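You operate a simulated robot arm through the tools that you are given. There is no shell and no other tool.

The job below is to be done with a simulated two-armed robot. You get a single attempt, and the scene is never put back.

## Task
Fold the brown carton shut and tape the seam with the purple tab.
Fine: lift both flap holders and leave them up; short flaps first, long flaps over them; the tab comes from the TABS stand, goes across the seam and is pressed down till it sticks; the other tabs and the trays stay.

Only the result counts: the job must be done as asked and must still hold three seconds after the hand-in. Knocking over, shifting, dropping, spilling or breaking anything else fails it. Flat cloth is picked up by pressing the open fingertips on it (5 to 10 N) and closing them slowly along it; thin cloth reads only 2 to 8 mm in the jaws.

## Robot
Two 7-joint arms with two-finger parallel grippers on one trunk that stands fixed in place. Base frame: the origin is at the foot of the trunk, x ahead of it, y to its left, z up; the work surface is at about z = 860. Lengths are in mm, angles in degrees, forces in N, time in s.
The left shoulder is at [70, 133, 1301], the right one opposite. With the tool pointing down near the work surface each hand reaches from about 100 to 620 mm from the base axis, measured 20 degrees to its own side. Payload 1.57 kg a hand.
Tool frame (each hand has its own): the origin (TCP) lies between the finger pads and is the grasp point; the fingertips stand 30 mm ahead of it; z points along the fingers, y is the line along which they close. The gripper opens to 80 mm. The fingers are 17 mm wide and 12 mm thick; the gripper's body (40 by 82 mm) begins 80 mm behind the TCP.
Orientation is that of the tool frame in the base frame, as a unit quaternion [w, x, y, z]. With the fingers straight down and closing along the base's y, the tool's x points along the base's -x, its y along +y and its z along -z.

## Interface
- The arms move only by the tool play_rows. It takes "left_series", "right_series" or both (then of equal length, played together; a hand with none holds still); each is a list of rows, each a list of 3 entries, a list of its own where there are three numbers: the turn, a rotation vector about the base's x, y, z in units of 4 degrees (1.0 is 4 degrees), then the shift along the base's x, y, z in units of 50 mm (1.0 is 50 mm), then the opening in per cent of the stroke, from 0 (shut) to 100 (fully open). In form: [[[ax, ay, az], [x, y, z], gripper], ...]. A call has 1 to 20 rows; each row shifts and turns the commanded pose from where the row before left it. A call with a number of a shift or a turn outside -1 to 1 is refused whole. Rows are played at 5 a second. More than 50 mm and 8.6 degrees between two rows, or a gripper value outside its range, and nothing of the call is played. A pose out of reach is approached as far as the arm can. The call stops where the force on the tool passes 50 N (or 10 N more than at its start, if that is more) or the arm is blocked; 0.2 s more then pass. Each finger travels about 153 mm/s and halts on what it meets, pressing with about 42 N; the grip force reading is that of the motor and also rises with nothing between the fingers. The clock runs only during rows and for 0.2 s after the last one: add rows that do not move to give the fingers time. It gives the time, the measured TCP pose, the force on the tool (base axes), the opening and the grip force at its end, in the units of the frame above (readings bear some noise), with the torque about the TCP (base axes, N m) and any sound that the robot's microphone picked up, and new pictures: "show" is both (left out), scene, wrist or none (wrist: the cameras of the hands that moved).
- Cameras (640 x 400 px; columns grow to the right, rows downward): "scene" is now at [123.3, -39, 1521.1]; the picture's right is [-0.47, -0.88, 0.00], its down [-0.58, 0.31, -0.75] and it looks along [0.66, -0.35, -0.66] (base axes); focal length 370 px, centre (320, 200). "left" rides on the left gripper at [72, 7, -122] in its tool frame; the picture's right is [-0.09, 1.00, 0.00], its down [-0.84, -0.08, -0.54] and it looks along [-0.54, -0.05, 0.84] (tool axes); focal length 238 px, centre (320, 200). "right" rides on the right gripper at [72, -7, -122] in its tool frame; the picture's right is [0.09, 1.00, 0.00], its down [-0.84, 0.08, -0.54] and it looks along [-0.54, 0.05, 0.84] (tool axes); focal length 238 px, centre (320, 200). There is no depth. A picture from a camera that has moved, and an enlarged one, comes with that camera's place and axes in the base frame and with its lens.
- raise_lower(by): slides the trunk up (or, below 0, down) by that many mm; the arms and the scene camera ride with it, the base frame stays. It gives what a move gives, with no picture.
- pan_tilt(pan, tilt): turns the head with the scene camera to pan (to the left, within 86 degrees either way) and tilt (down, from -29 to 69), counted from straight ahead of the robot. It gives what a move gives, and a new picture of the scene camera.
- enlarge(camera, box): a new picture of the part [left, top, right, bottom] of that camera's present view, enlarged. It takes no simulated time.
- finish_job(): hands the job in; it is judged then, once.

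Nothing tells you positions but the pictures and the camera data. Unless the task says otherwise, let go and move clear before handing in.

The tools are called after "Emit:" by a JSON object that holds its "name" and its "arguments". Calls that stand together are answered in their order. play_rows: Moves the arms, as the interface text tells. Its arguments: {"type":"object","properties":{"left_series":{"type":"array","items":{"type":"array"}},"right_series":{"type":"array","items":{"type":"array"}},"show":{"type":"string","enum":["both","scene","wrist","none"]}},"required":[]} The other tools are called the same way: raise_lower (by) slides the trunk up or down; pan_tilt (pan, tilt) turns the head that bears the scene camera; enlarge (camera, box) takes an enlarged picture of a part of a camera's view; finish_job () hands the job in.

At the start:

```text
clock: 0.0
left_ee_pos: [419.9, -19.7, 1272.0]
left_orientation: [0.0, -0.001, 1.0, 0.0]
left_ft_force: [-0.1, 0.2, -1.0]
left_wrist_torque: [-0.01, -0.01, -0.01]
left_finger_gap: 80.1
left_grasp_force: 0.2
right_ee_pos: [350.1, -387.5, 1272.3]
right_orientation: [-0.001, -0.001, 1.0, 0.0]
right_ft_force: [-0.3, 0.3, 0.2]
right_wrist_torque: [0.02, 0.02, 0.01]
right_finger_gap: 79.9
right_grasp_force: 0.0
trunk travel left (down, up): [-875.0, 65.0]
head pan, tilt: [-28.3, 41.4]
```

scene: 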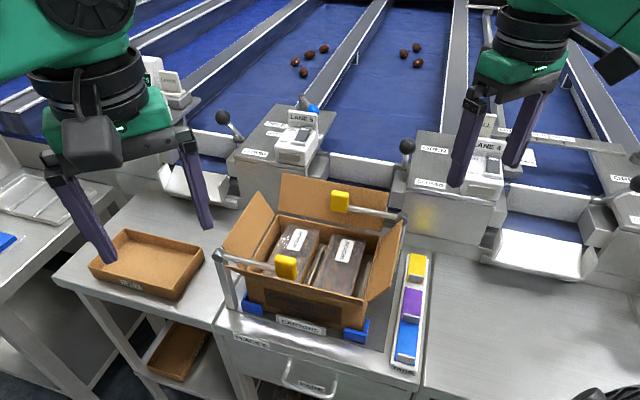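
right: 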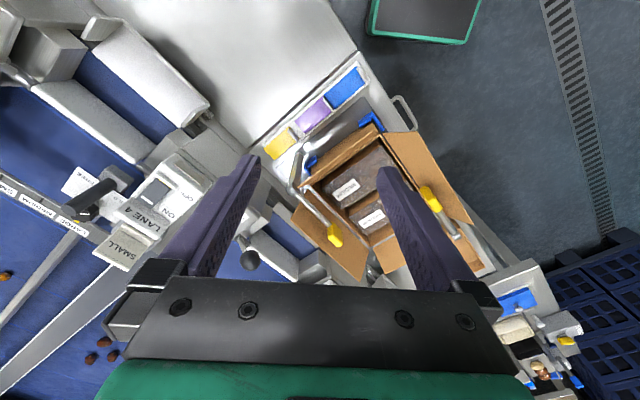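
left: 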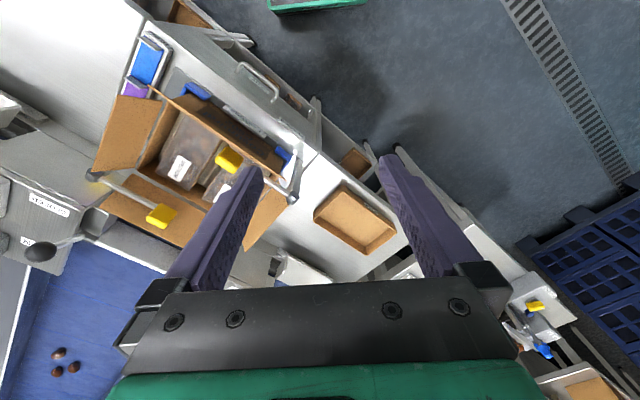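

I see the open carton with two yellow-knobbed flap holders, and the TABS stand (yellow, purple, blue) to its right. I'll take close-up pictures before moving anything.

Emit:
{"name": "enlarge", "arguments": {"camera": "scene", "box": [200, 160, 440, 380]}}

Emit:
{"name": "enlarge", "arguments": {"camera": "right", "box": [240, 50, 500, 290]}}

Emit:
{"name": "enlarge", "arguments": {"camera": "left", "box": [60, 20, 340, 260]}}

```text
1.82 times, centred on (320, 270) of scene
camera zoom: at [123.3, -39.0, 1521.1], right [-0.47, -0.88, 0.0], down [-0.58, 0.31, -0.75], along [0.66, -0.35, -0.66], focal length 673 px, centre (320, 73)
```

zoom: 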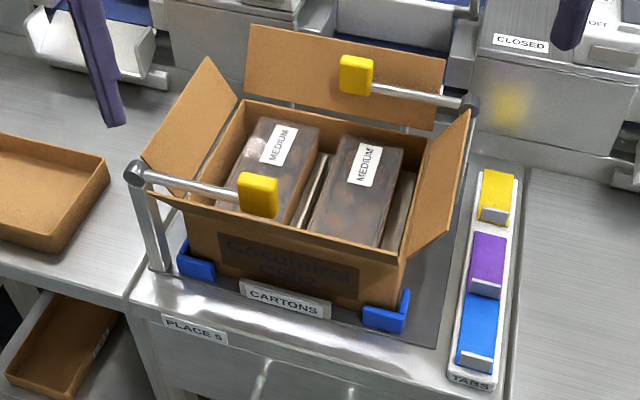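

```text
1.67 times, centred on (370, 170) of right
camera zoom: at [277.7, -391.9, 1393.7], right [-0.09, 1.0, 0.0], down [0.84, 0.08, 0.54], along [0.54, 0.05, -0.84], focal length 397 px, centre (237, 250)
```

zoom: 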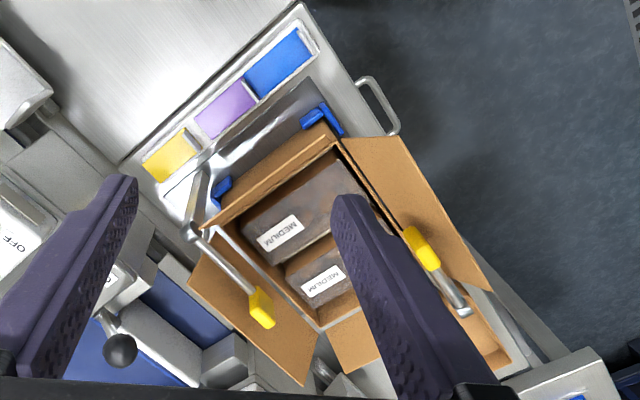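

```text
1.67 times, centred on (200, 140) of left
camera zoom: at [348.2, -12.3, 1395.3], right [0.09, 1.0, 0.0], down [0.84, -0.08, 0.54], along [0.54, -0.05, -0.84], focal length 397 px, centre (520, 300)
```

zoom: 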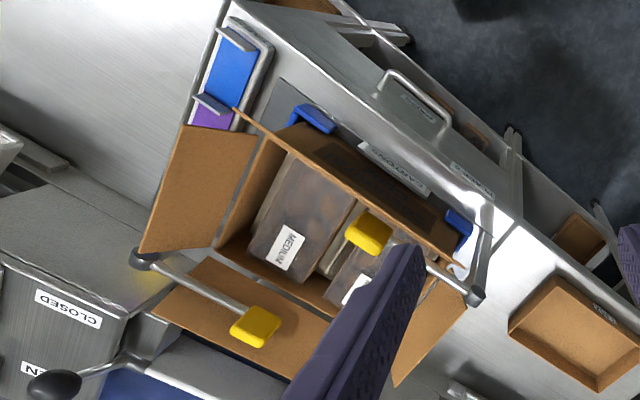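

The carton sits turned about 45° on the bench, with its centre near (539, -252); the flap holder knobs are near z = 1033. I'll zoom in more to get the rim, flap and tab geometry.

Emit:
{"name": "enlarge", "arguments": {"camera": "scene", "box": [215, 170, 325, 330]}}

Emit:
{"name": "enlarge", "arguments": {"camera": "scene", "box": [300, 170, 440, 290]}}

Emit:
{"name": "enlarge", "arguments": {"camera": "scene", "box": [330, 240, 450, 380]}}

Emit:
{"name": "enlarge", "arguments": {"camera": "right", "box": [250, 50, 390, 190]}}

```text
2.50 times, centred on (270, 250) of scene
camera zoom: at [123.3, -39.0, 1521.1], right [-0.47, -0.88, 0.0], down [-0.58, 0.31, -0.75], along [0.66, -0.35, -0.66], focal length 926 px, centre (445, 75)
```

zoom: 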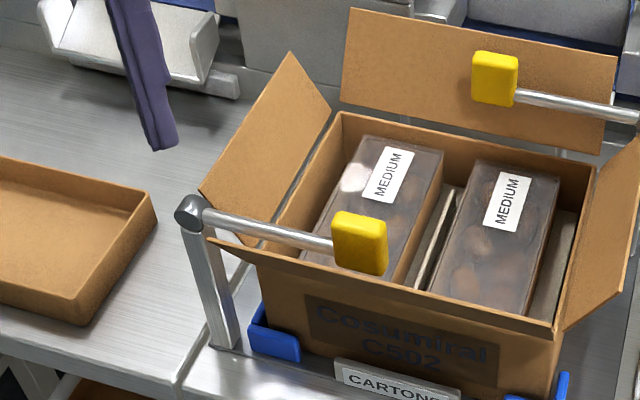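

```text
3.33 times, centred on (370, 230) of scene
camera zoom: at [123.3, -39.0, 1521.1], right [-0.47, -0.88, 0.0], down [-0.58, 0.31, -0.75], along [0.66, -0.35, -0.66], focal length 1234 px, centre (153, 100)
```

zoom: 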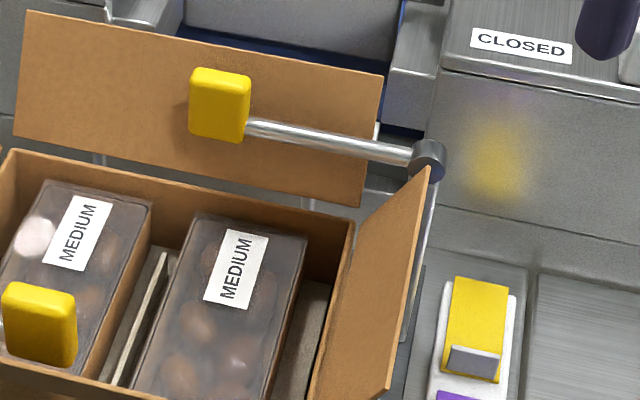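

```text
2.86 times, centred on (390, 310) of scene
camera zoom: at [123.3, -39.0, 1521.1], right [-0.47, -0.88, 0.0], down [-0.58, 0.31, -0.75], along [0.66, -0.35, -0.66], focal length 1058 px, centre (120, -114)
```

zoom: 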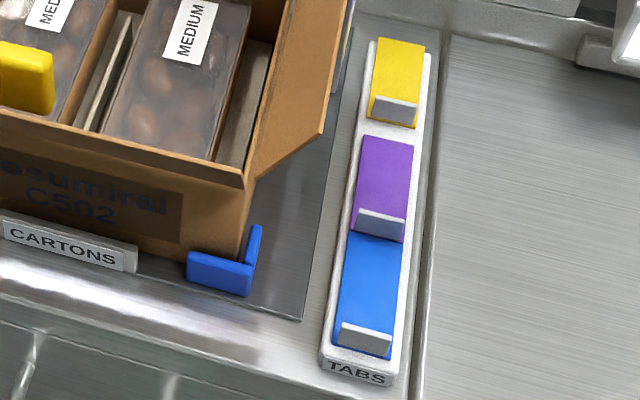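

```text
2.86 times, centred on (320, 120) of right
camera zoom: at [277.7, -391.9, 1393.7], right [-0.09, 1.0, 0.0], down [0.84, 0.08, 0.54], along [0.54, 0.05, -0.84], focal length 681 px, centre (320, 429)
```

zoom: 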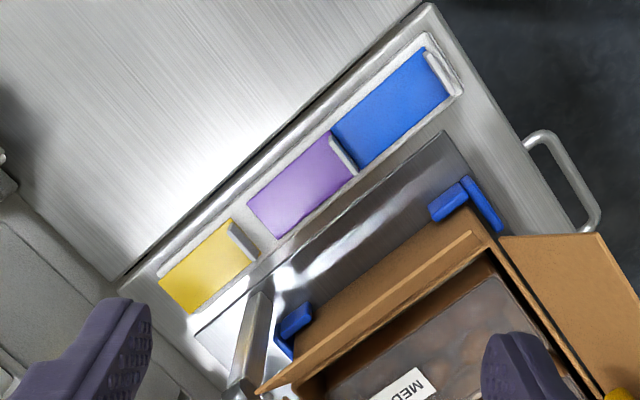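

Next I'm zooming in on each yellow knob, to size it and see how much clearance it has from its flap.

Emit:
{"name": "enlarge", "arguments": {"camera": "scene", "box": [215, 240, 305, 300]}}

Emit:
{"name": "enlarge", "arguments": {"camera": "right", "box": [300, 170, 480, 270]}}

Emit:
{"name": "enlarge", "arguments": {"camera": "left", "box": [90, 130, 260, 240]}}

Emit:
{"name": "enlarge", "arguments": {"camera": "scene", "box": [320, 180, 420, 240]}}

```text
6.67 times, centred on (260, 270) of scene
camera zoom: at [123.3, -39.0, 1521.1], right [-0.47, -0.88, 0.0], down [-0.58, 0.31, -0.75], along [0.66, -0.35, -0.66], focal length 2468 px, centre (720, -267)
```

zoom: 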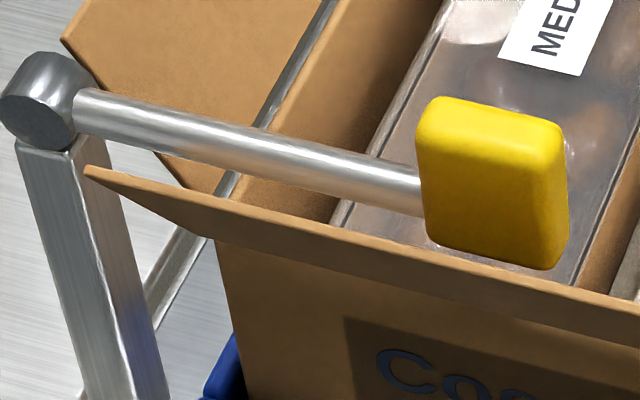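

```text
3.56 times, centred on (390, 220) of right
camera zoom: at [277.7, -391.9, 1393.7], right [-0.09, 1.0, 0.0], down [0.84, 0.08, 0.54], along [0.54, 0.05, -0.84], focal length 848 px, centre (71, 129)
```

zoom: 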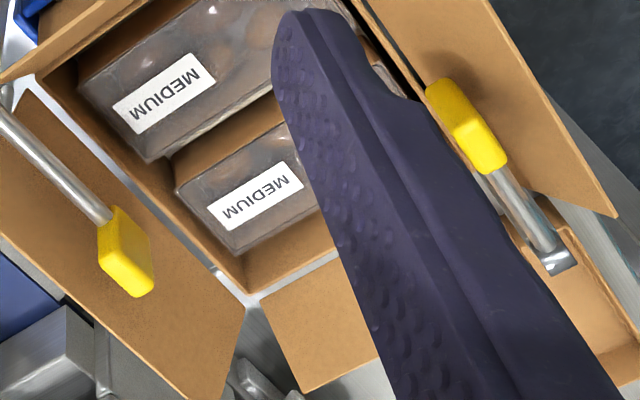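

```text
3.64 times, centred on (175, 185) of left
camera zoom: at [348.2, -12.3, 1395.3], right [0.09, 1.0, 0.0], down [0.84, -0.08, 0.54], along [0.54, -0.05, -0.84], focal length 867 px, centre (847, 254)
```

zoom: 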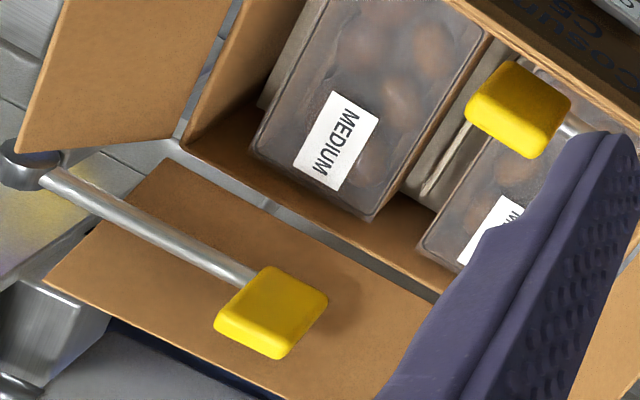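

```text
6.40 times, centred on (370, 210) of scene
camera zoom: at [123.3, -39.0, 1521.1], right [-0.47, -0.88, 0.0], down [-0.58, 0.31, -0.75], along [0.66, -0.35, -0.66], focal length 2369 px, centre (0, 136)
```

zoom: 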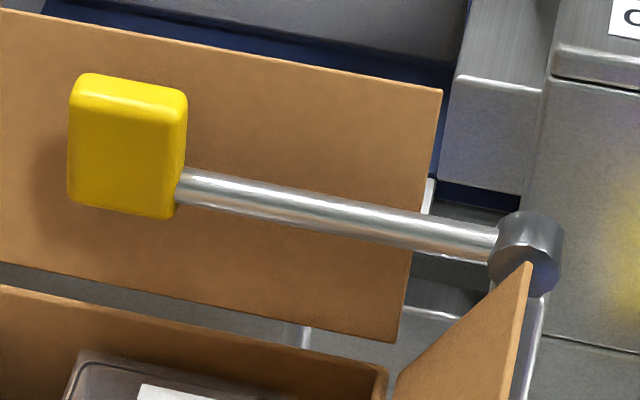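

The knobs are about 21 mm thick on rods that swing in the plane of the long edge, so each one lifts up and over its post. I'm moving the left hand aside, then turning the right hand 45° and bringing it above the front knob.

Emit:
{"name": "play_rows", "arguments": {"left_series": [[[0, 0, 0], [-0.2, 0.95, 0], 100], [[0, 0, 0], [-0.2, 0.95, 0], 100], [[0, 0, 0], [-0.2, 0.95, 0], 100], [[0, 0, 0], [-0.2, 0.95, 0], 100], [[0, 0, 0], [0, 0, 0], 100], [[0, 0, 0], [0, 0, 0], 100], [[0, 0, 0], [0, 0, 0], 100], [[0, 0, 0], [0, 0, 0], 100], [[0, 0, 0], [0, 0, 0], 100], [[0, 0, 0], [0, 0, 0], 100], [[0, 0, 0], [0, 0, 0], 100], [[0, 0, 0], [0, 0, 0], 100]], "right_series": [[[0, 0, 0.9375], [0, 0, 0], 100], [[0, 0, 0.9375], [0, 0, 0], 100], [[0, 0, 0.9375], [0.282, 0.429, -0.2], 100], [[0, 0, 0.9375], [0.282, 0.429, -0.2], 100], [[0, 0, 0.9375], [0.282, 0.429, -0.2], 100], [[0, 0, 0.9375], [0.282, 0.429, -0.2], 80], [[0, 0, 0.9375], [0.282, 0.429, -0.2], 60], [[0, 0, 0.9375], [0.282, 0.429, -0.2], 50], [[0, 0, 0.9375], [0.282, 0.429, -0.2], 45], [[0, 0, 0.9375], [0.282, 0.429, -0.2], 45], [[0, 0, 0.9375], [0.282, 0.429, -0.2], 45], [[0, 0, 0.9375], [0.282, 0.429, -0.2], 45]]}}

```text
clock: 2.6
left_ee_pos: [378.6, 174.5, 1269.7]
left_orientation: [-0.001, -0.001, 1.0, -0.001]
left_ft_force: [-0.4, 0.1, 0.4]
left_wrist_torque: [0.01, 0.03, 0.0]
left_finger_gap: 80.0
left_grasp_force: 0.0
right_ee_pos: [490.8, -170.2, 1172.1]
right_orientation: [-0.001, -0.384, 0.923, 0.0]
right_ft_force: [-0.3, -0.4, -0.5]
right_wrist_torque: [-0.02, 0.03, 0.0]
right_finger_gap: 35.9
right_grasp_force: 0.0
trunk travel left (down, up): [-875.0, 65.0]
head pan, tilt: [-28.3, 41.4]
camera scene: at [124.9, -37.6, 1521.0], right [-0.47, -0.88, 0.0], down [-0.58, 0.31, -0.75], along [0.66, -0.36, -0.66], focal length 370 px, centre (320, 200)
camera right: at [444.7, -225.7, 1293.8], right [-0.77, 0.64, 0.0], down [0.54, 0.65, 0.54], along [0.34, 0.42, -0.84], focal length 238 px, centre (320, 200)
camera left: at [307.2, 180.3, 1393.3], right [0.09, 1.0, 0.0], down [0.84, -0.08, 0.54], along [0.54, -0.05, -0.84], focal length 238 px, centre (320, 200)
```

scene: 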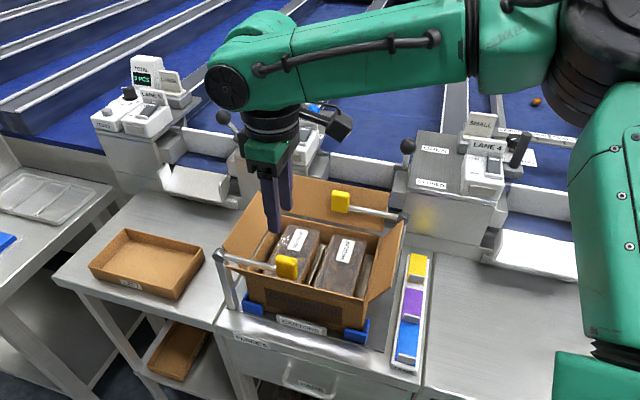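
right: 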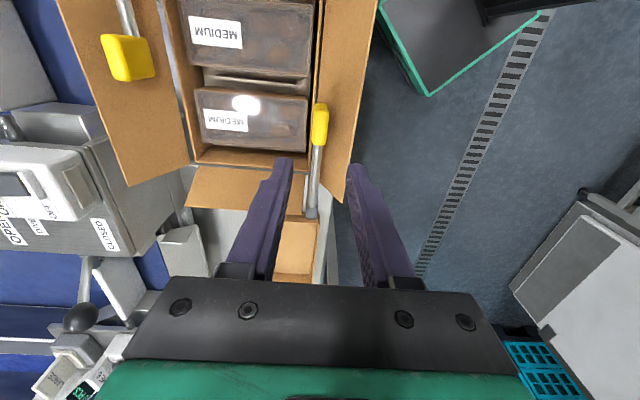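
left: 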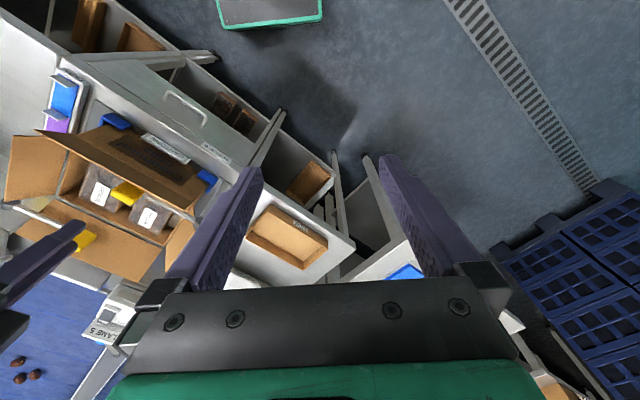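

The wrist camera puts the front knob at (491, -171), right under the hand. I'm narrowing the fingers to about 28 mm and going down to just above the knob to check the clearance.

Emit:
{"name": "play_rows", "arguments": {"right_series": [[[0, 0, 0], [0.01, -0.01, -0.6], 35], [[0, 0, 0], [0, 0, -0.6], 35], [[0, 0, 0], [0, 0, -0.4], 35], [[0, 0, 0], [0, 0, 0], 35]]}}

Emit:
{"name": "enlarge", "arguments": {"camera": "right", "box": [240, 80, 400, 220]}}

Emit:
{"name": "enlarge", "arguments": {"camera": "scene", "box": [215, 200, 335, 300]}}

```text
clock: 3.6
left_ee_pos: [376.1, 172.1, 1270.4]
left_orientation: [0.0, 0.0, 1.0, 0.0]
left_ft_force: [0.1, 0.9, 0.3]
left_wrist_torque: [0.04, 0.0, 0.0]
left_finger_gap: 80.0
left_grasp_force: 0.0
right_ee_pos: [488.8, -173.8, 1094.6]
right_orientation: [0.0, -0.384, 0.923, 0.0]
right_ft_force: [-0.1, -0.1, -0.3]
right_wrist_torque: [-0.03, -0.01, 0.03]
right_finger_gap: 27.9
right_grasp_force: 0.0
trunk travel left (down, up): [-875.0, 65.0]
head pan, tilt: [-28.3, 41.4]
camera scene: at [122.9, -38.9, 1521.2], right [-0.47, -0.88, 0.0], down [-0.58, 0.31, -0.75], along [0.66, -0.35, -0.66], focal length 370 px, centre (320, 200)
camera right: at [443.0, -228.2, 1215.8], right [-0.77, 0.64, 0.0], down [0.54, 0.65, 0.54], along [0.35, 0.42, -0.84], focal length 238 px, centre (320, 200)
```

scene: 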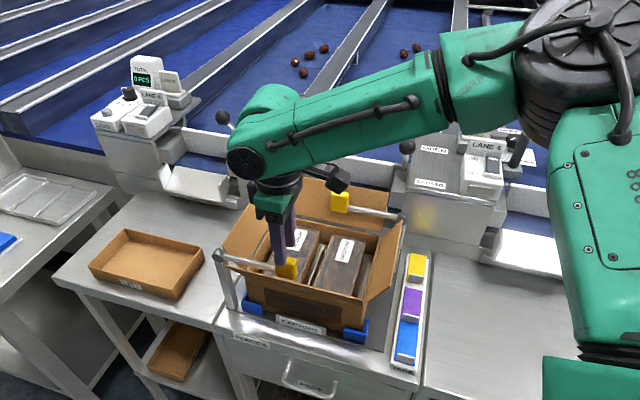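
right: 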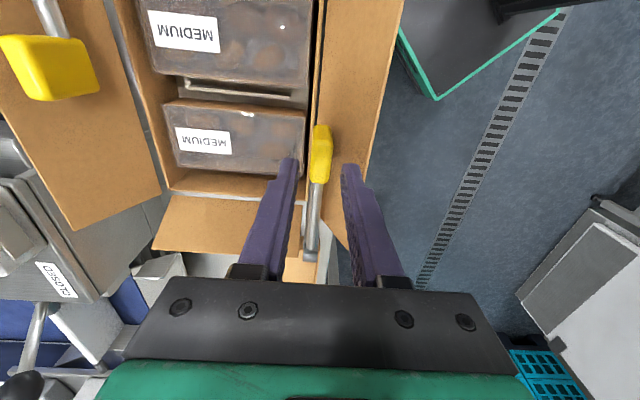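

```text
2.86 times, centred on (320, 150) of right
camera zoom: at [443.0, -228.2, 1215.8], right [-0.77, 0.64, 0.0], down [0.54, 0.65, 0.54], along [0.35, 0.42, -0.84], focal length 681 px, centre (320, 343)
```

zoom: 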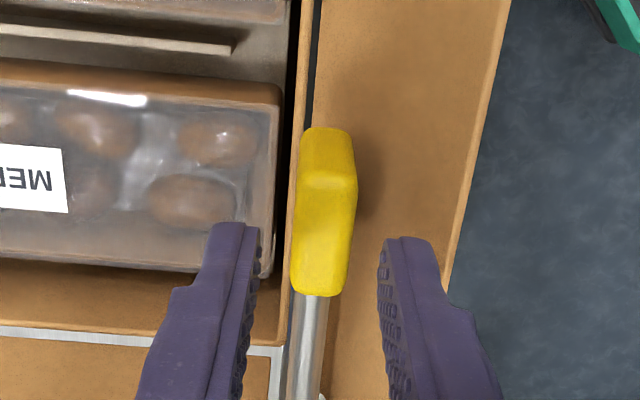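

```text
4.00 times, centred on (275, 250) of scene
camera zoom: at [122.9, -38.9, 1521.2], right [-0.47, -0.88, 0.0], down [-0.58, 0.31, -0.75], along [0.66, -0.35, -0.66], focal length 1481 px, centre (500, 0)
```

zoom: 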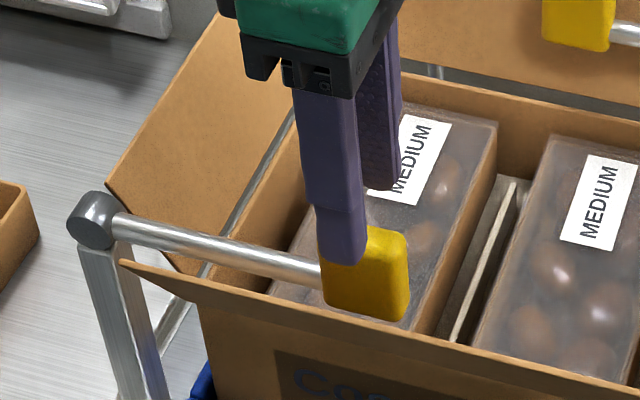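

The knob lines up between the fingers. I'm narrowing to 24 mm, going down about 38 mm and closing on it.

Emit:
{"name": "play_rows", "arguments": {"right_series": [[[0, 0, 0], [0, 0, 0], 30], [[0, 0, 0], [0, 0, -0.25], 30], [[0, 0, 0], [0, 0, -0.25], 30], [[0, 0, 0], [0, 0, -0.25], 30], [[0, 0, 0], [0, 0, 0], 30]], "show": "both"}}

Emit:
{"name": "enlarge", "arguments": {"camera": "right", "box": [240, 80, 400, 220]}}

Emit:
{"name": "enlarge", "arguments": {"camera": "scene", "box": [215, 200, 335, 300]}}

```text
clock: 4.8
left_ee_pos: [376.9, 172.7, 1271.8]
left_orientation: [0.0, 0.0, 1.0, 0.001]
left_ft_force: [0.3, -0.7, 0.4]
left_wrist_torque: [0.02, -0.02, -0.02]
left_finger_gap: 80.1
left_grasp_force: 0.1
right_ee_pos: [490.3, -173.0, 1056.1]
right_orientation: [0.0, -0.384, 0.924, 0.0]
right_ft_force: [-0.6, 0.7, -0.3]
right_wrist_torque: [0.02, -0.02, 0.0]
right_finger_gap: 23.9
right_grasp_force: 0.0
trunk travel left (down, up): [-875.0, 65.0]
head pan, tilt: [-28.3, 41.4]
camera scene: at [123.2, -38.8, 1521.1], right [-0.47, -0.88, 0.0], down [-0.58, 0.31, -0.75], along [0.66, -0.35, -0.66], focal length 370 px, centre (320, 200)
camera right: at [443.6, -227.3, 1177.5], right [-0.77, 0.64, 0.0], down [0.54, 0.65, 0.54], along [0.35, 0.42, -0.84], focal length 238 px, centre (320, 200)
```

scene: 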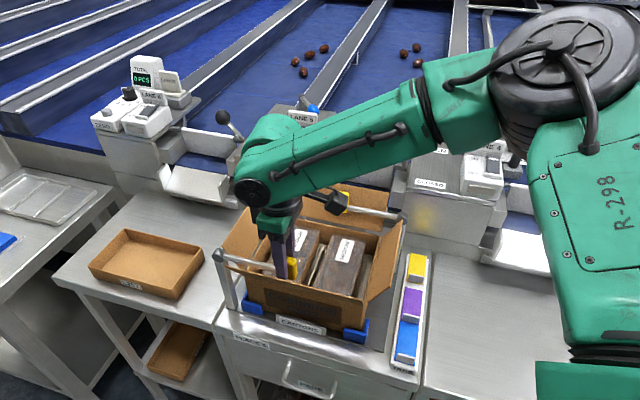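
right: 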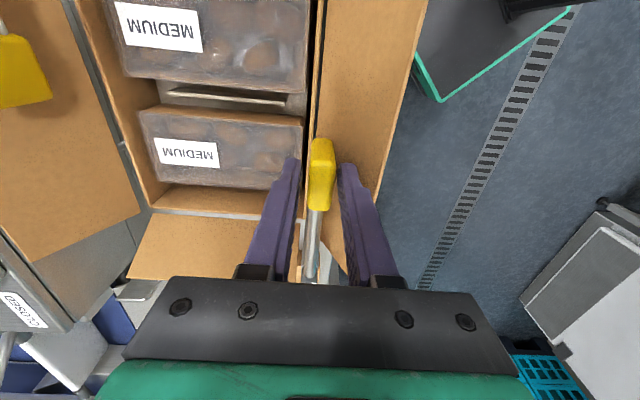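

```text
2.86 times, centred on (320, 150) of right
camera zoom: at [443.6, -227.3, 1177.5], right [-0.77, 0.64, 0.0], down [0.54, 0.65, 0.54], along [0.35, 0.42, -0.84], focal length 681 px, centre (320, 343)
```

zoom: 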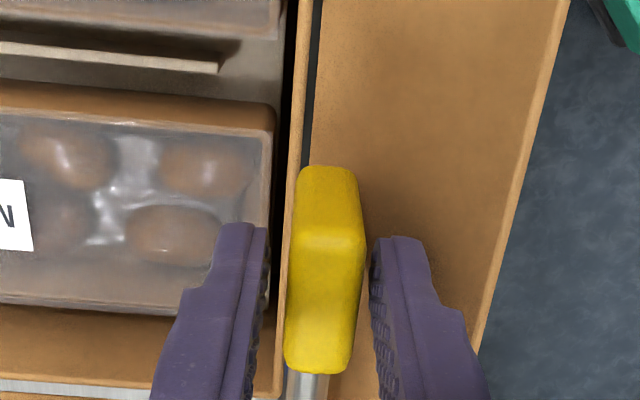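

```text
4.00 times, centred on (275, 250) of scene
camera zoom: at [123.2, -38.8, 1521.1], right [-0.47, -0.88, 0.0], down [-0.58, 0.31, -0.75], along [0.66, -0.35, -0.66], focal length 1481 px, centre (500, 0)
```

zoom: 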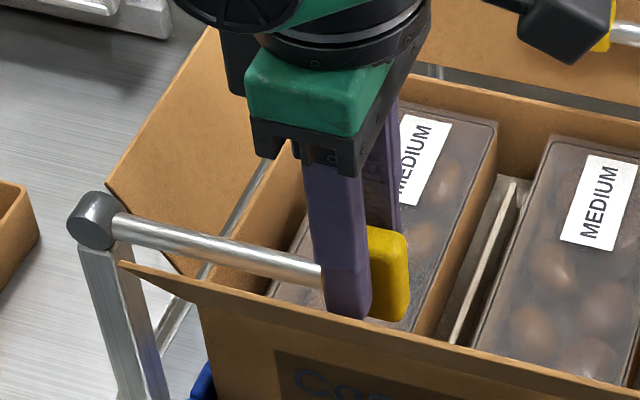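

The knob is between the fingers. I'm closing on it and lifting along the first part of the hinge's arc.

Emit:
{"name": "play_rows", "arguments": {"right_series": [[[0, 0, 0], [0, 0, 0], 0], [[0, 0, 0], [0, 0, 0], 0], [[0, 0, 0], [0.028, 0.028, 0.213], 0], [[0, 0, 0], [0.028, 0.028, 0.213], 0], [[0, 0, 0], [0.054, 0.054, 0.204], 0], [[0, 0, 0], [0.054, 0.054, 0.204], 0]], "show": "both"}}

Emit:
{"name": "enlarge", "arguments": {"camera": "scene", "box": [215, 200, 335, 300]}}

```text
clock: 6.2
left_ee_pos: [377.5, 174.0, 1270.7]
left_orientation: [0.0, -0.001, 1.0, -0.001]
left_ft_force: [-0.1, 0.4, -0.4]
left_wrist_torque: [0.0, 0.0, -0.01]
left_finger_gap: 80.3
left_grasp_force: 0.1
right_ee_pos: [498.9, -163.0, 1096.5]
right_orientation: [-0.002, -0.383, 0.924, 0.0]
right_ft_force: [-4.1, 4.2, -8.7]
right_wrist_torque: [-0.61, 0.64, -0.07]
right_finger_gap: 15.5
right_grasp_force: 31.0
trunk travel left (down, up): [-875.0, 65.0]
head pan, tilt: [-28.3, 41.4]
camera scene: at [124.1, -37.2, 1521.1], right [-0.47, -0.88, 0.0], down [-0.58, 0.31, -0.75], along [0.66, -0.36, -0.66], focal length 370 px, centre (320, 200)
camera right: at [452.9, -217.4, 1218.3], right [-0.77, 0.64, 0.0], down [0.54, 0.65, 0.54], along [0.34, 0.42, -0.84], focal length 238 px, centre (320, 200)
```

scene: 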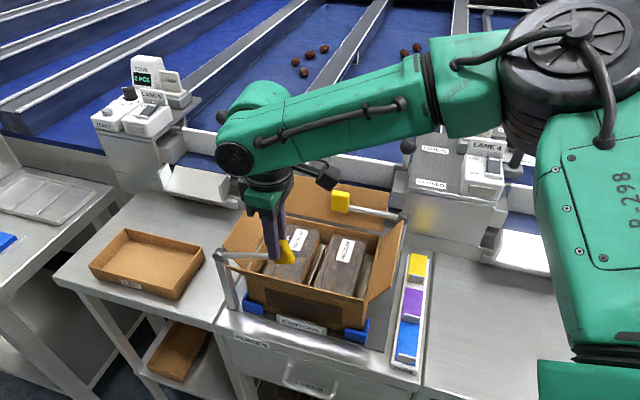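
right: 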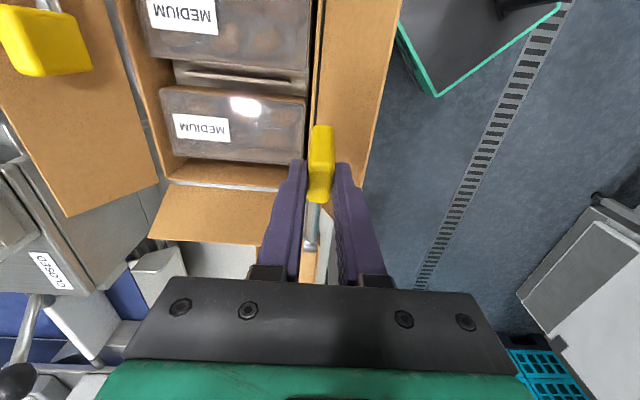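

```text
4.00 times, centred on (275, 250) of scene
camera zoom: at [124.1, -37.2, 1521.1], right [-0.47, -0.88, 0.0], down [-0.58, 0.31, -0.75], along [0.66, -0.36, -0.66], focal length 1481 px, centre (500, 0)
```

zoom: 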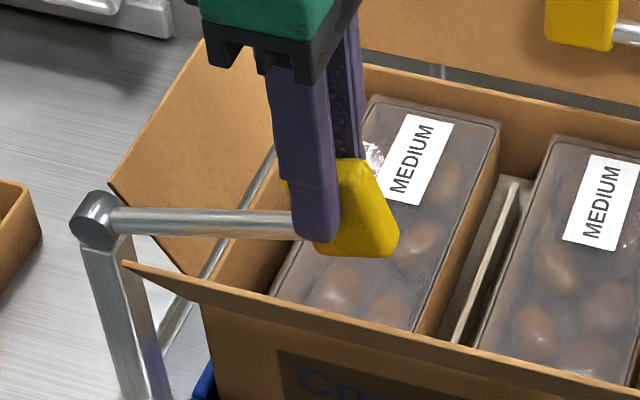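

The holder swings up cleanly with low forces. I'm continuing along the arc.

Emit:
{"name": "play_rows", "arguments": {"right_series": [[[0, 0, 0], [0.078, 0.078, 0.187], 0], [[0, 0, 0], [0.078, 0.078, 0.187], 0], [[0, 0, 0], [0.1, 0.1, 0.165], 0], [[0, 0, 0], [0.1, 0.1, 0.165], 0], [[0, 0, 0], [0.119, 0.119, 0.138], 0], [[0, 0, 0], [0.119, 0.119, 0.138], 0]], "show": "scene"}}

Emit:
{"name": "enlarge", "arguments": {"camera": "scene", "box": [195, 160, 335, 300]}}

```text
clock: 7.6
left_ee_pos: [381.1, 173.7, 1269.9]
left_orientation: [-0.002, -0.001, 1.0, 0.0]
left_ft_force: [0.7, 0.5, -0.3]
left_wrist_torque: [0.04, -0.01, 0.0]
left_finger_gap: 79.9
left_grasp_force: 0.1
right_ee_pos: [524.0, -137.7, 1145.5]
right_orientation: [-0.001, -0.383, 0.924, 0.001]
right_ft_force: [3.1, 4.6, -16.2]
right_wrist_torque: [-0.37, 0.32, -0.04]
right_finger_gap: 15.9
right_grasp_force: 31.8
right hand out of reach, approached as far as the arm can: row 6
trunk travel left (down, up): [-875.0, 65.0]
head pan, tilt: [-28.3, 41.4]
camera scene: at [128.4, -36.9, 1520.6], right [-0.47, -0.88, 0.0], down [-0.59, 0.31, -0.75], along [0.66, -0.36, -0.66], focal length 370 px, centre (320, 200)
```

scene: 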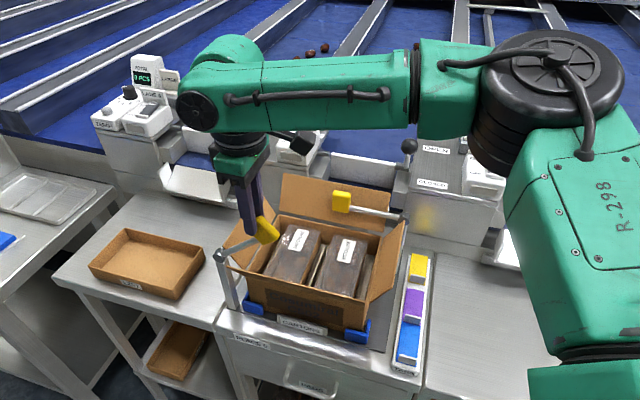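

```text
2.86 times, centred on (265, 230) of scene
camera zoom: at [128.4, -36.9, 1520.6], right [-0.47, -0.88, 0.0], down [-0.59, 0.31, -0.75], along [0.66, -0.36, -0.66], focal length 1058 px, centre (477, 114)
```

zoom: 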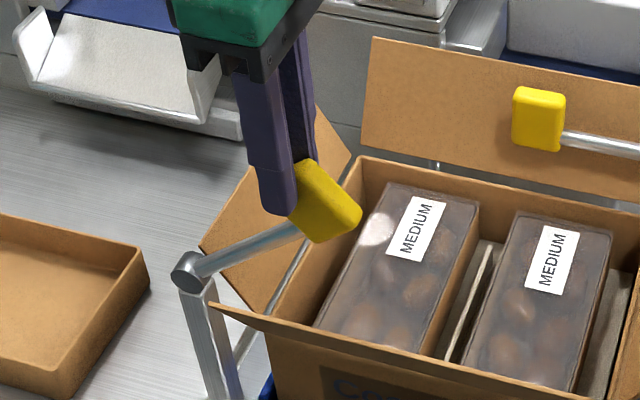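

The right arm hit its reach limit because the hand is long. Leaning the hand so the fingers point outward will bring the wrist back in, so I'm adding that tilt while I carry on along the arc.

Emit:
{"name": "play_rows", "arguments": {"right_series": [[[0.707, -0.707, 0], [0.05, 0.05, 0.06], 0], [[0.707, -0.707, 0], [0.117, 0.117, 0.106], 0], [[0.707, -0.707, 0], [0.117, 0.117, 0.106], 0], [[0.707, -0.707, 0], [0.128, 0.128, 0.07], 0]], "show": "scene"}}

Emit:
{"name": "enlarge", "arguments": {"camera": "scene", "box": [195, 160, 335, 300]}}

```text
clock: 8.6
left_ee_pos: [374.1, 170.1, 1272.2]
left_orientation: [0.0, 0.0, 1.0, 0.002]
left_ft_force: [0.4, 0.5, 0.1]
left_wrist_torque: [-0.02, 0.01, 0.03]
left_finger_gap: 80.0
left_grasp_force: 0.0
right_ee_pos: [538.2, -123.7, 1165.9]
right_orientation: [0.13, -0.379, 0.915, 0.054]
right_ft_force: [-6.8, -4.6, -0.3]
right_wrist_torque: [-0.72, 0.8, 0.0]
right_finger_gap: 15.9
right_grasp_force: 31.2
trunk travel left (down, up): [-875.0, 65.0]
head pan, tilt: [-28.3, 41.4]
camera scene: at [120.9, -41.6, 1521.4], right [-0.47, -0.88, 0.0], down [-0.58, 0.31, -0.75], along [0.66, -0.35, -0.66], focal length 370 px, centre (320, 200)
```

scene: 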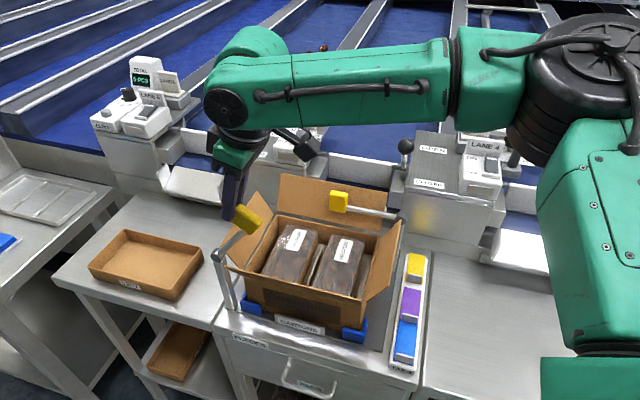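

```text
2.86 times, centred on (265, 230) of scene
camera zoom: at [120.9, -41.6, 1521.4], right [-0.47, -0.88, 0.0], down [-0.58, 0.31, -0.75], along [0.66, -0.35, -0.66], focal length 1058 px, centre (477, 114)
```

zoom: 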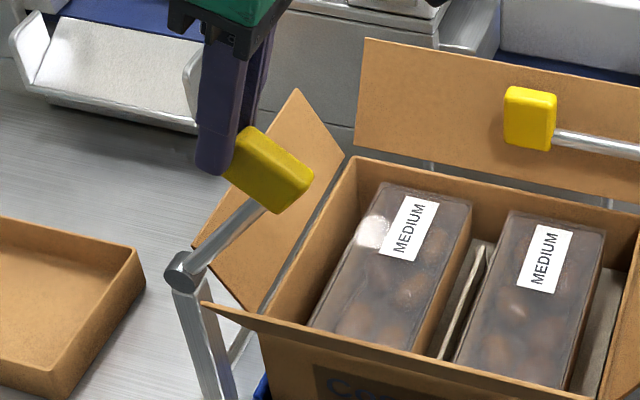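

The holder is up to about 65°. I'm pushing it the rest of the way to vertical.

Emit:
{"name": "play_rows", "arguments": {"right_series": [[[0.707, -0.707, 0], [0.14, 0.14, 0.0], 0], [[0.707, -0.707, 0], [0.14, 0.14, 0.0], 0], [[0, 0, 0], [0.15, 0.15, 0.0], 0], [[0, 0, 0], [0.15, 0.15, 0.0], 0], [[0, 0, 0], [0.15, 0.15, 0.0], 0]], "show": "scene"}}

Emit:
{"name": "enlarge", "arguments": {"camera": "scene", "box": [195, 160, 335, 300]}}

```text
clock: 9.8
left_ee_pos: [372.0, 168.5, 1273.1]
left_orientation: [0.002, 0.0, 1.0, 0.001]
left_ft_force: [0.0, 0.3, -0.5]
left_wrist_torque: [0.01, -0.04, -0.01]
left_finger_gap: 79.8
left_grasp_force: 0.1
right_ee_pos: [574.6, -86.4, 1166.9]
right_orientation: [0.197, -0.374, 0.903, 0.08]
right_ft_force: [-0.5, -12.1, 25.4]
right_wrist_torque: [-0.84, 0.87, 0.02]
right_finger_gap: 15.3
right_grasp_force: 30.3
trunk travel left (down, up): [-875.0, 65.0]
head pan, tilt: [-28.3, 41.4]
camera scene: at [117.5, -43.3, 1521.8], right [-0.47, -0.88, 0.0], down [-0.58, 0.32, -0.75], along [0.66, -0.35, -0.66], focal length 370 px, centre (320, 200)
```

scene: 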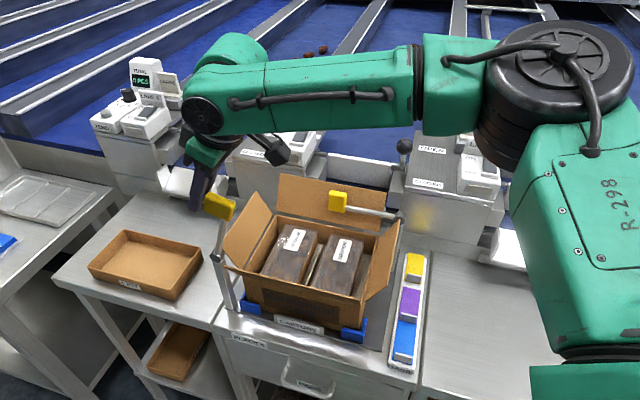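

```text
2.86 times, centred on (265, 230) of scene
camera zoom: at [117.5, -43.3, 1521.8], right [-0.47, -0.88, 0.0], down [-0.58, 0.32, -0.75], along [0.66, -0.35, -0.66], focal length 1058 px, centre (477, 114)
```

zoom: 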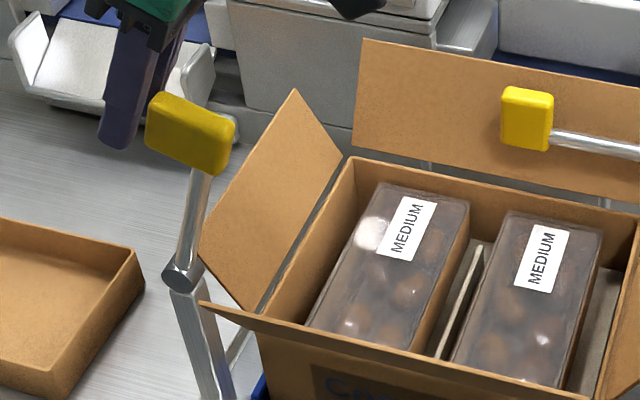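

The rod is at about 72° and the fingers now hold only the upper corner of the knob. I'm pulling further along +u and slightly down to bring it to vertical.

Emit:
{"name": "play_rows", "arguments": {"right_series": [[[0, 0, 0], [0.12, 0.12, -0.03], 0], [[0, 0, 0], [0.12, 0.12, -0.04], 0], [[0, 0, 0], [0.12, 0.12, -0.05], 0]], "show": "scene"}}

Emit:
{"name": "enlarge", "arguments": {"camera": "scene", "box": [175, 160, 315, 300]}}

```text
clock: 10.6
left_ee_pos: [372.3, 167.2, 1273.5]
left_orientation: [0.002, 0.001, 1.0, 0.003]
left_ft_force: [0.5, -0.6, 0.2]
left_wrist_torque: [-0.02, -0.01, -0.01]
left_finger_gap: 79.9
left_grasp_force: 0.1
right_ee_pos: [576.9, -84.9, 1169.1]
right_orientation: [0.202, -0.373, 0.902, 0.078]
right_ft_force: [9.0, -19.1, 44.1]
right_wrist_torque: [-0.66, 0.61, 0.15]
right_finger_gap: 15.7
right_grasp_force: 31.2
right hand out of reach, approached as far as the arm can: row 1, 2, 3
trunk travel left (down, up): [-875.0, 65.0]
head pan, tilt: [-28.3, 41.4]
camera scene: at [117.4, -45.3, 1521.7], right [-0.47, -0.88, -0.01], down [-0.58, 0.32, -0.75], along [0.66, -0.35, -0.66], focal length 370 px, centre (320, 200)
```

scene: 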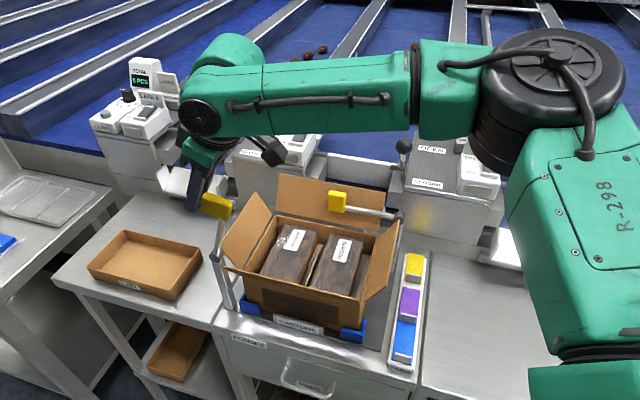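

```text
2.86 times, centred on (245, 230) of scene
camera zoom: at [117.4, -45.3, 1521.7], right [-0.47, -0.88, -0.01], down [-0.58, 0.32, -0.75], along [0.66, -0.35, -0.66], focal length 1058 px, centre (534, 114)
```

zoom: 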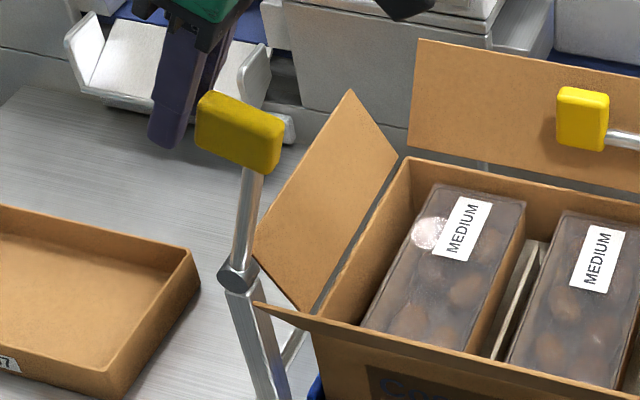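

The arm is simply out of reach at this tilt, so I'm leaning the hand further to let it get to the commanded spot.

Emit:
{"name": "play_rows", "arguments": {"right_series": [[[0.707, -0.707, 0], [-0.1, -0.1, 0.0], 0], [[0.707, -0.707, 0], [-0.05, -0.05, 0], 0], [[0.707, -0.707, 0], [0, 0, 0], 0], [[0.707, -0.707, 0], [0.05, 0.05, -0.02], 0], [[0, 0, 0], [0.05, 0.05, -0.03], 0]], "show": "scene"}}

Emit:
{"name": "enlarge", "arguments": {"camera": "scene", "box": [175, 160, 315, 300]}}

```text
clock: 11.8
left_ee_pos: [376.4, 169.2, 1271.3]
left_orientation: [0.001, -0.001, 1.0, 0.002]
left_ft_force: [0.3, 0.6, 0.8]
left_wrist_torque: [-0.04, 0.03, -0.02]
left_finger_gap: 80.0
left_grasp_force: 0.2
right_ee_pos: [575.6, -85.4, 1156.8]
right_orientation: [0.316, -0.359, 0.868, 0.132]
right_ft_force: [2.1, -12.2, 5.6]
right_wrist_torque: [-0.82, 0.47, -0.02]
right_finger_gap: 16.0
right_grasp_force: 31.8
trunk travel left (down, up): [-875.0, 65.0]
head pan, tilt: [-28.3, 41.4]
camera scene: at [123.7, -42.6, 1520.8], right [-0.47, -0.88, 0.0], down [-0.58, 0.32, -0.75], along [0.66, -0.35, -0.66], focal length 370 px, centre (320, 200)
```

scene: 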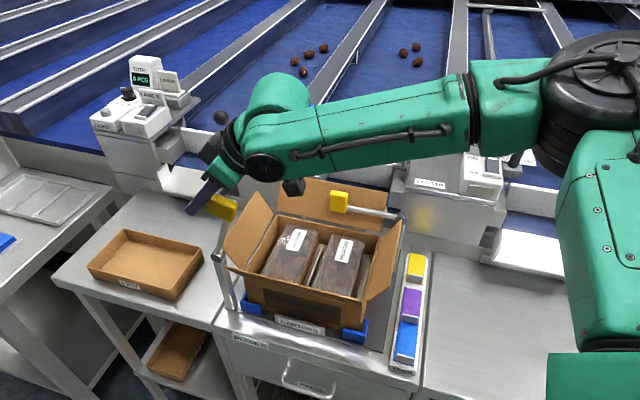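

```text
2.86 times, centred on (245, 230) of scene
camera zoom: at [123.7, -42.6, 1520.8], right [-0.47, -0.88, 0.0], down [-0.58, 0.32, -0.75], along [0.66, -0.35, -0.66], focal length 1058 px, centre (534, 114)
```

zoom: 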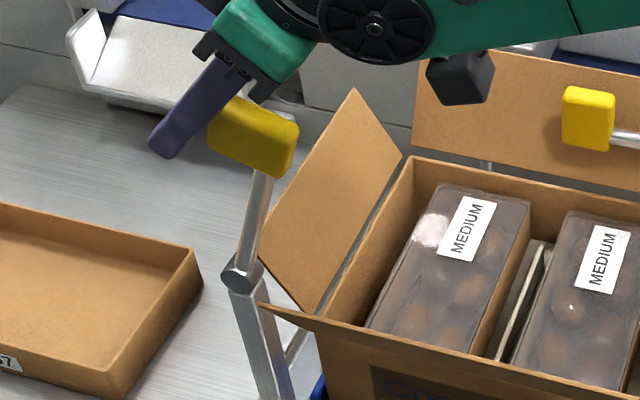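

The hand now has reach to spare, so I'm pulling the knob the rest of the way along +u.

Emit:
{"name": "play_rows", "arguments": {"right_series": [[[0, 0, 0], [0.14, 0.14, -0.01], 0], [[0, 0, 0], [0.14, 0.14, -0.03], 0], [[0, 0, 0], [0.14, 0.14, -0.05], 0], [[0, 0, 0], [0.1, 0.1, -0.05], 0]], "show": "scene"}}

Emit:
{"name": "enlarge", "arguments": {"camera": "scene", "box": [175, 160, 315, 300]}}

```text
clock: 12.8
left_ee_pos: [378.3, 168.9, 1272.8]
left_orientation: [0.0, -0.001, 1.0, 0.002]
left_ft_force: [0.3, -0.3, -0.7]
left_wrist_torque: [-0.02, 0.0, 0.01]
left_finger_gap: 80.0
left_grasp_force: 0.0
right_ee_pos: [603.4, -58.7, 1153.8]
right_orientation: [0.318, -0.359, 0.867, 0.132]
right_ft_force: [5.2, -10.4, 11.9]
right_wrist_torque: [-0.65, 0.68, 0.03]
right_finger_gap: 15.5
right_grasp_force: 31.3
trunk travel left (down, up): [-875.0, 65.0]
head pan, tilt: [-28.3, 41.4]
camera scene: at [123.5, -42.7, 1521.2], right [-0.47, -0.88, 0.0], down [-0.58, 0.32, -0.75], along [0.66, -0.35, -0.66], focal length 370 px, centre (320, 200)
```

scene: 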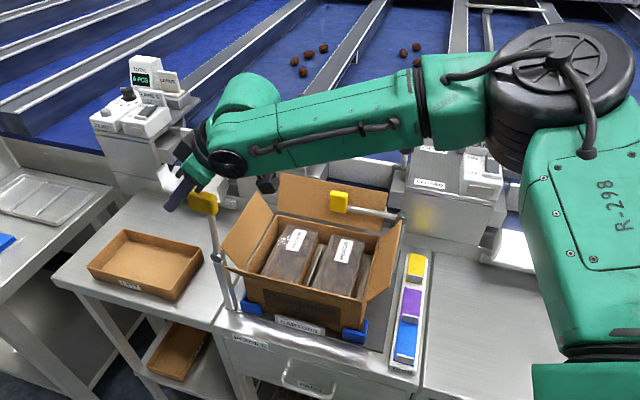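

```text
2.86 times, centred on (245, 230) of scene
camera zoom: at [123.5, -42.7, 1521.2], right [-0.47, -0.88, 0.0], down [-0.58, 0.32, -0.75], along [0.66, -0.35, -0.66], focal length 1058 px, centre (534, 114)
```

zoom: 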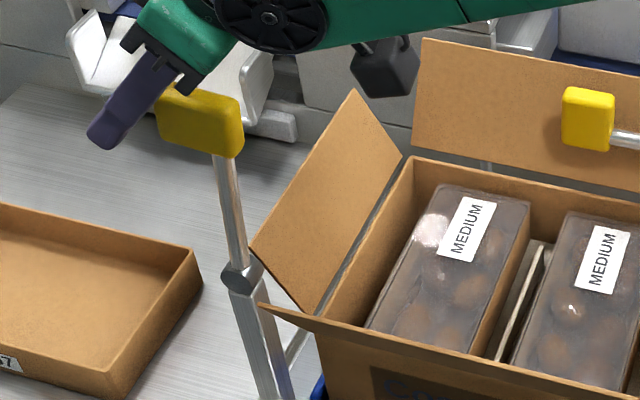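

The rod is near 84°, so I'm going a little further, past vertical.

Emit:
{"name": "play_rows", "arguments": {"right_series": [[[0, 0, 0], [0.14, 0.14, -0.05], 0], [[0, 0, 0], [0.14, 0.14, -0.06], 0], [[0, 0, 0], [0.1, 0.1, -0.05], 0]], "show": "scene"}}

Emit:
{"name": "enlarge", "arguments": {"camera": "scene", "box": [175, 160, 315, 300]}}

```text
clock: 13.6
left_ee_pos: [378.4, 170.1, 1271.7]
left_orientation: [0.001, -0.001, 1.0, 0.002]
left_ft_force: [0.9, 0.8, -0.5]
left_wrist_torque: [0.0, 0.03, 0.01]
left_finger_gap: 79.9
left_grasp_force: 0.1
right_ee_pos: [610.4, -51.7, 1150.6]
right_orientation: [0.318, -0.36, 0.867, 0.132]
right_ft_force: [7.9, -8.4, 13.3]
right_wrist_torque: [-0.43, 0.6, 0.17]
right_finger_gap: 15.4
right_grasp_force: 31.2
right hand out of reach, approached as far as the arm can: row 2, 3
trunk travel left (down, up): [-875.0, 65.0]
head pan, tilt: [-28.3, 41.4]
camera scene: at [123.7, -42.0, 1521.1], right [-0.47, -0.88, 0.0], down [-0.58, 0.31, -0.75], along [0.66, -0.35, -0.66], focal length 370 px, centre (320, 200)
```

scene: 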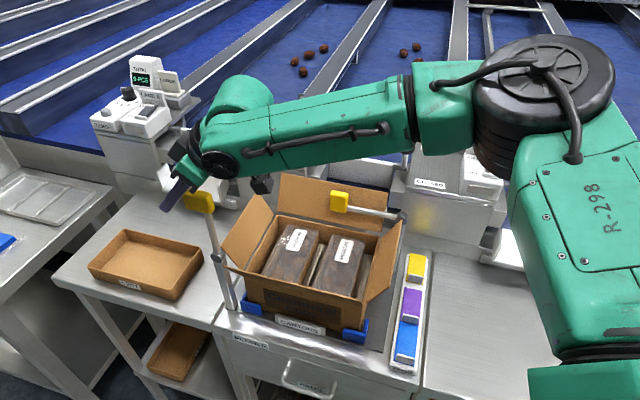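

```text
2.86 times, centred on (245, 230) of scene
camera zoom: at [123.7, -42.0, 1521.1], right [-0.47, -0.88, 0.0], down [-0.58, 0.31, -0.75], along [0.66, -0.35, -0.66], focal length 1058 px, centre (534, 114)
```

zoom: 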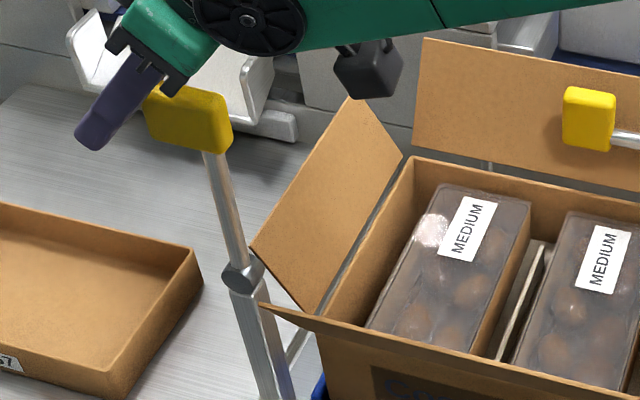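

The rod is at about 87°. One more lean of the hand should take it just past vertical before I let go.

Emit:
{"name": "play_rows", "arguments": {"right_series": [[[0.707, -0.707, 0], [-0.06, -0.06, 0.0], 0], [[0.707, -0.707, 0], [-0.02, -0.02, 0], 0], [[0.707, -0.707, 0], [0.04, 0.04, -0.02], 0], [[0, 0, 0], [0.1, 0.1, -0.03], 0], [[0, 0, 0], [0.1, 0.1, -0.04], 0]], "show": "scene"}}

Emit:
{"name": "enlarge", "arguments": {"camera": "scene", "box": [175, 160, 315, 300]}}

```text
clock: 14.8
left_ee_pos: [379.3, 171.6, 1271.8]
left_orientation: [-0.001, 0.0, 1.0, 0.001]
left_ft_force: [0.6, 0.6, -0.8]
left_wrist_torque: [0.0, 0.01, 0.01]
left_finger_gap: 79.9
left_grasp_force: 0.1
right_ee_pos: [619.0, -43.2, 1142.8]
right_orientation: [0.405, -0.344, 0.83, 0.169]
right_ft_force: [8.8, -11.5, 15.6]
right_wrist_torque: [-0.7, 0.86, 0.52]
right_finger_gap: 16.0
right_grasp_force: 31.6
trunk travel left (down, up): [-875.0, 65.0]
head pan, tilt: [-28.3, 41.4]
camera scene: at [125.6, -40.6, 1520.8], right [-0.47, -0.88, 0.0], down [-0.58, 0.31, -0.75], along [0.66, -0.35, -0.66], focal length 370 px, centre (320, 200)
```

scene: 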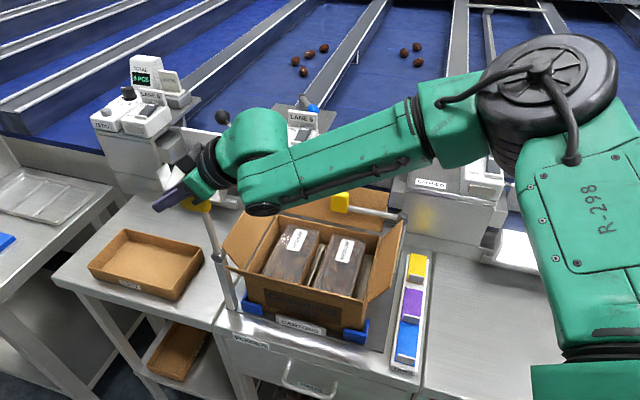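

```text
2.86 times, centred on (245, 230) of scene
camera zoom: at [125.6, -40.6, 1520.8], right [-0.47, -0.88, 0.0], down [-0.58, 0.31, -0.75], along [0.66, -0.35, -0.66], focal length 1058 px, centre (534, 114)
```

zoom: 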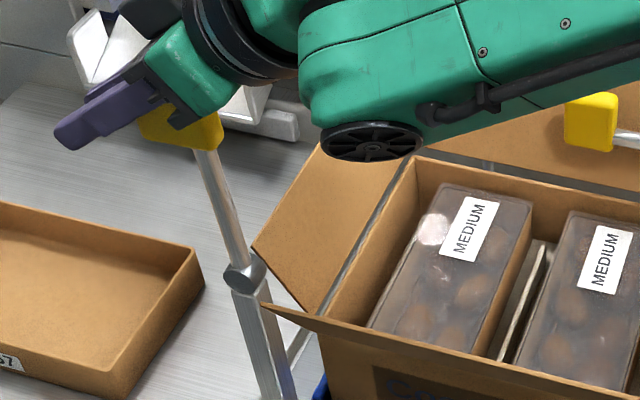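

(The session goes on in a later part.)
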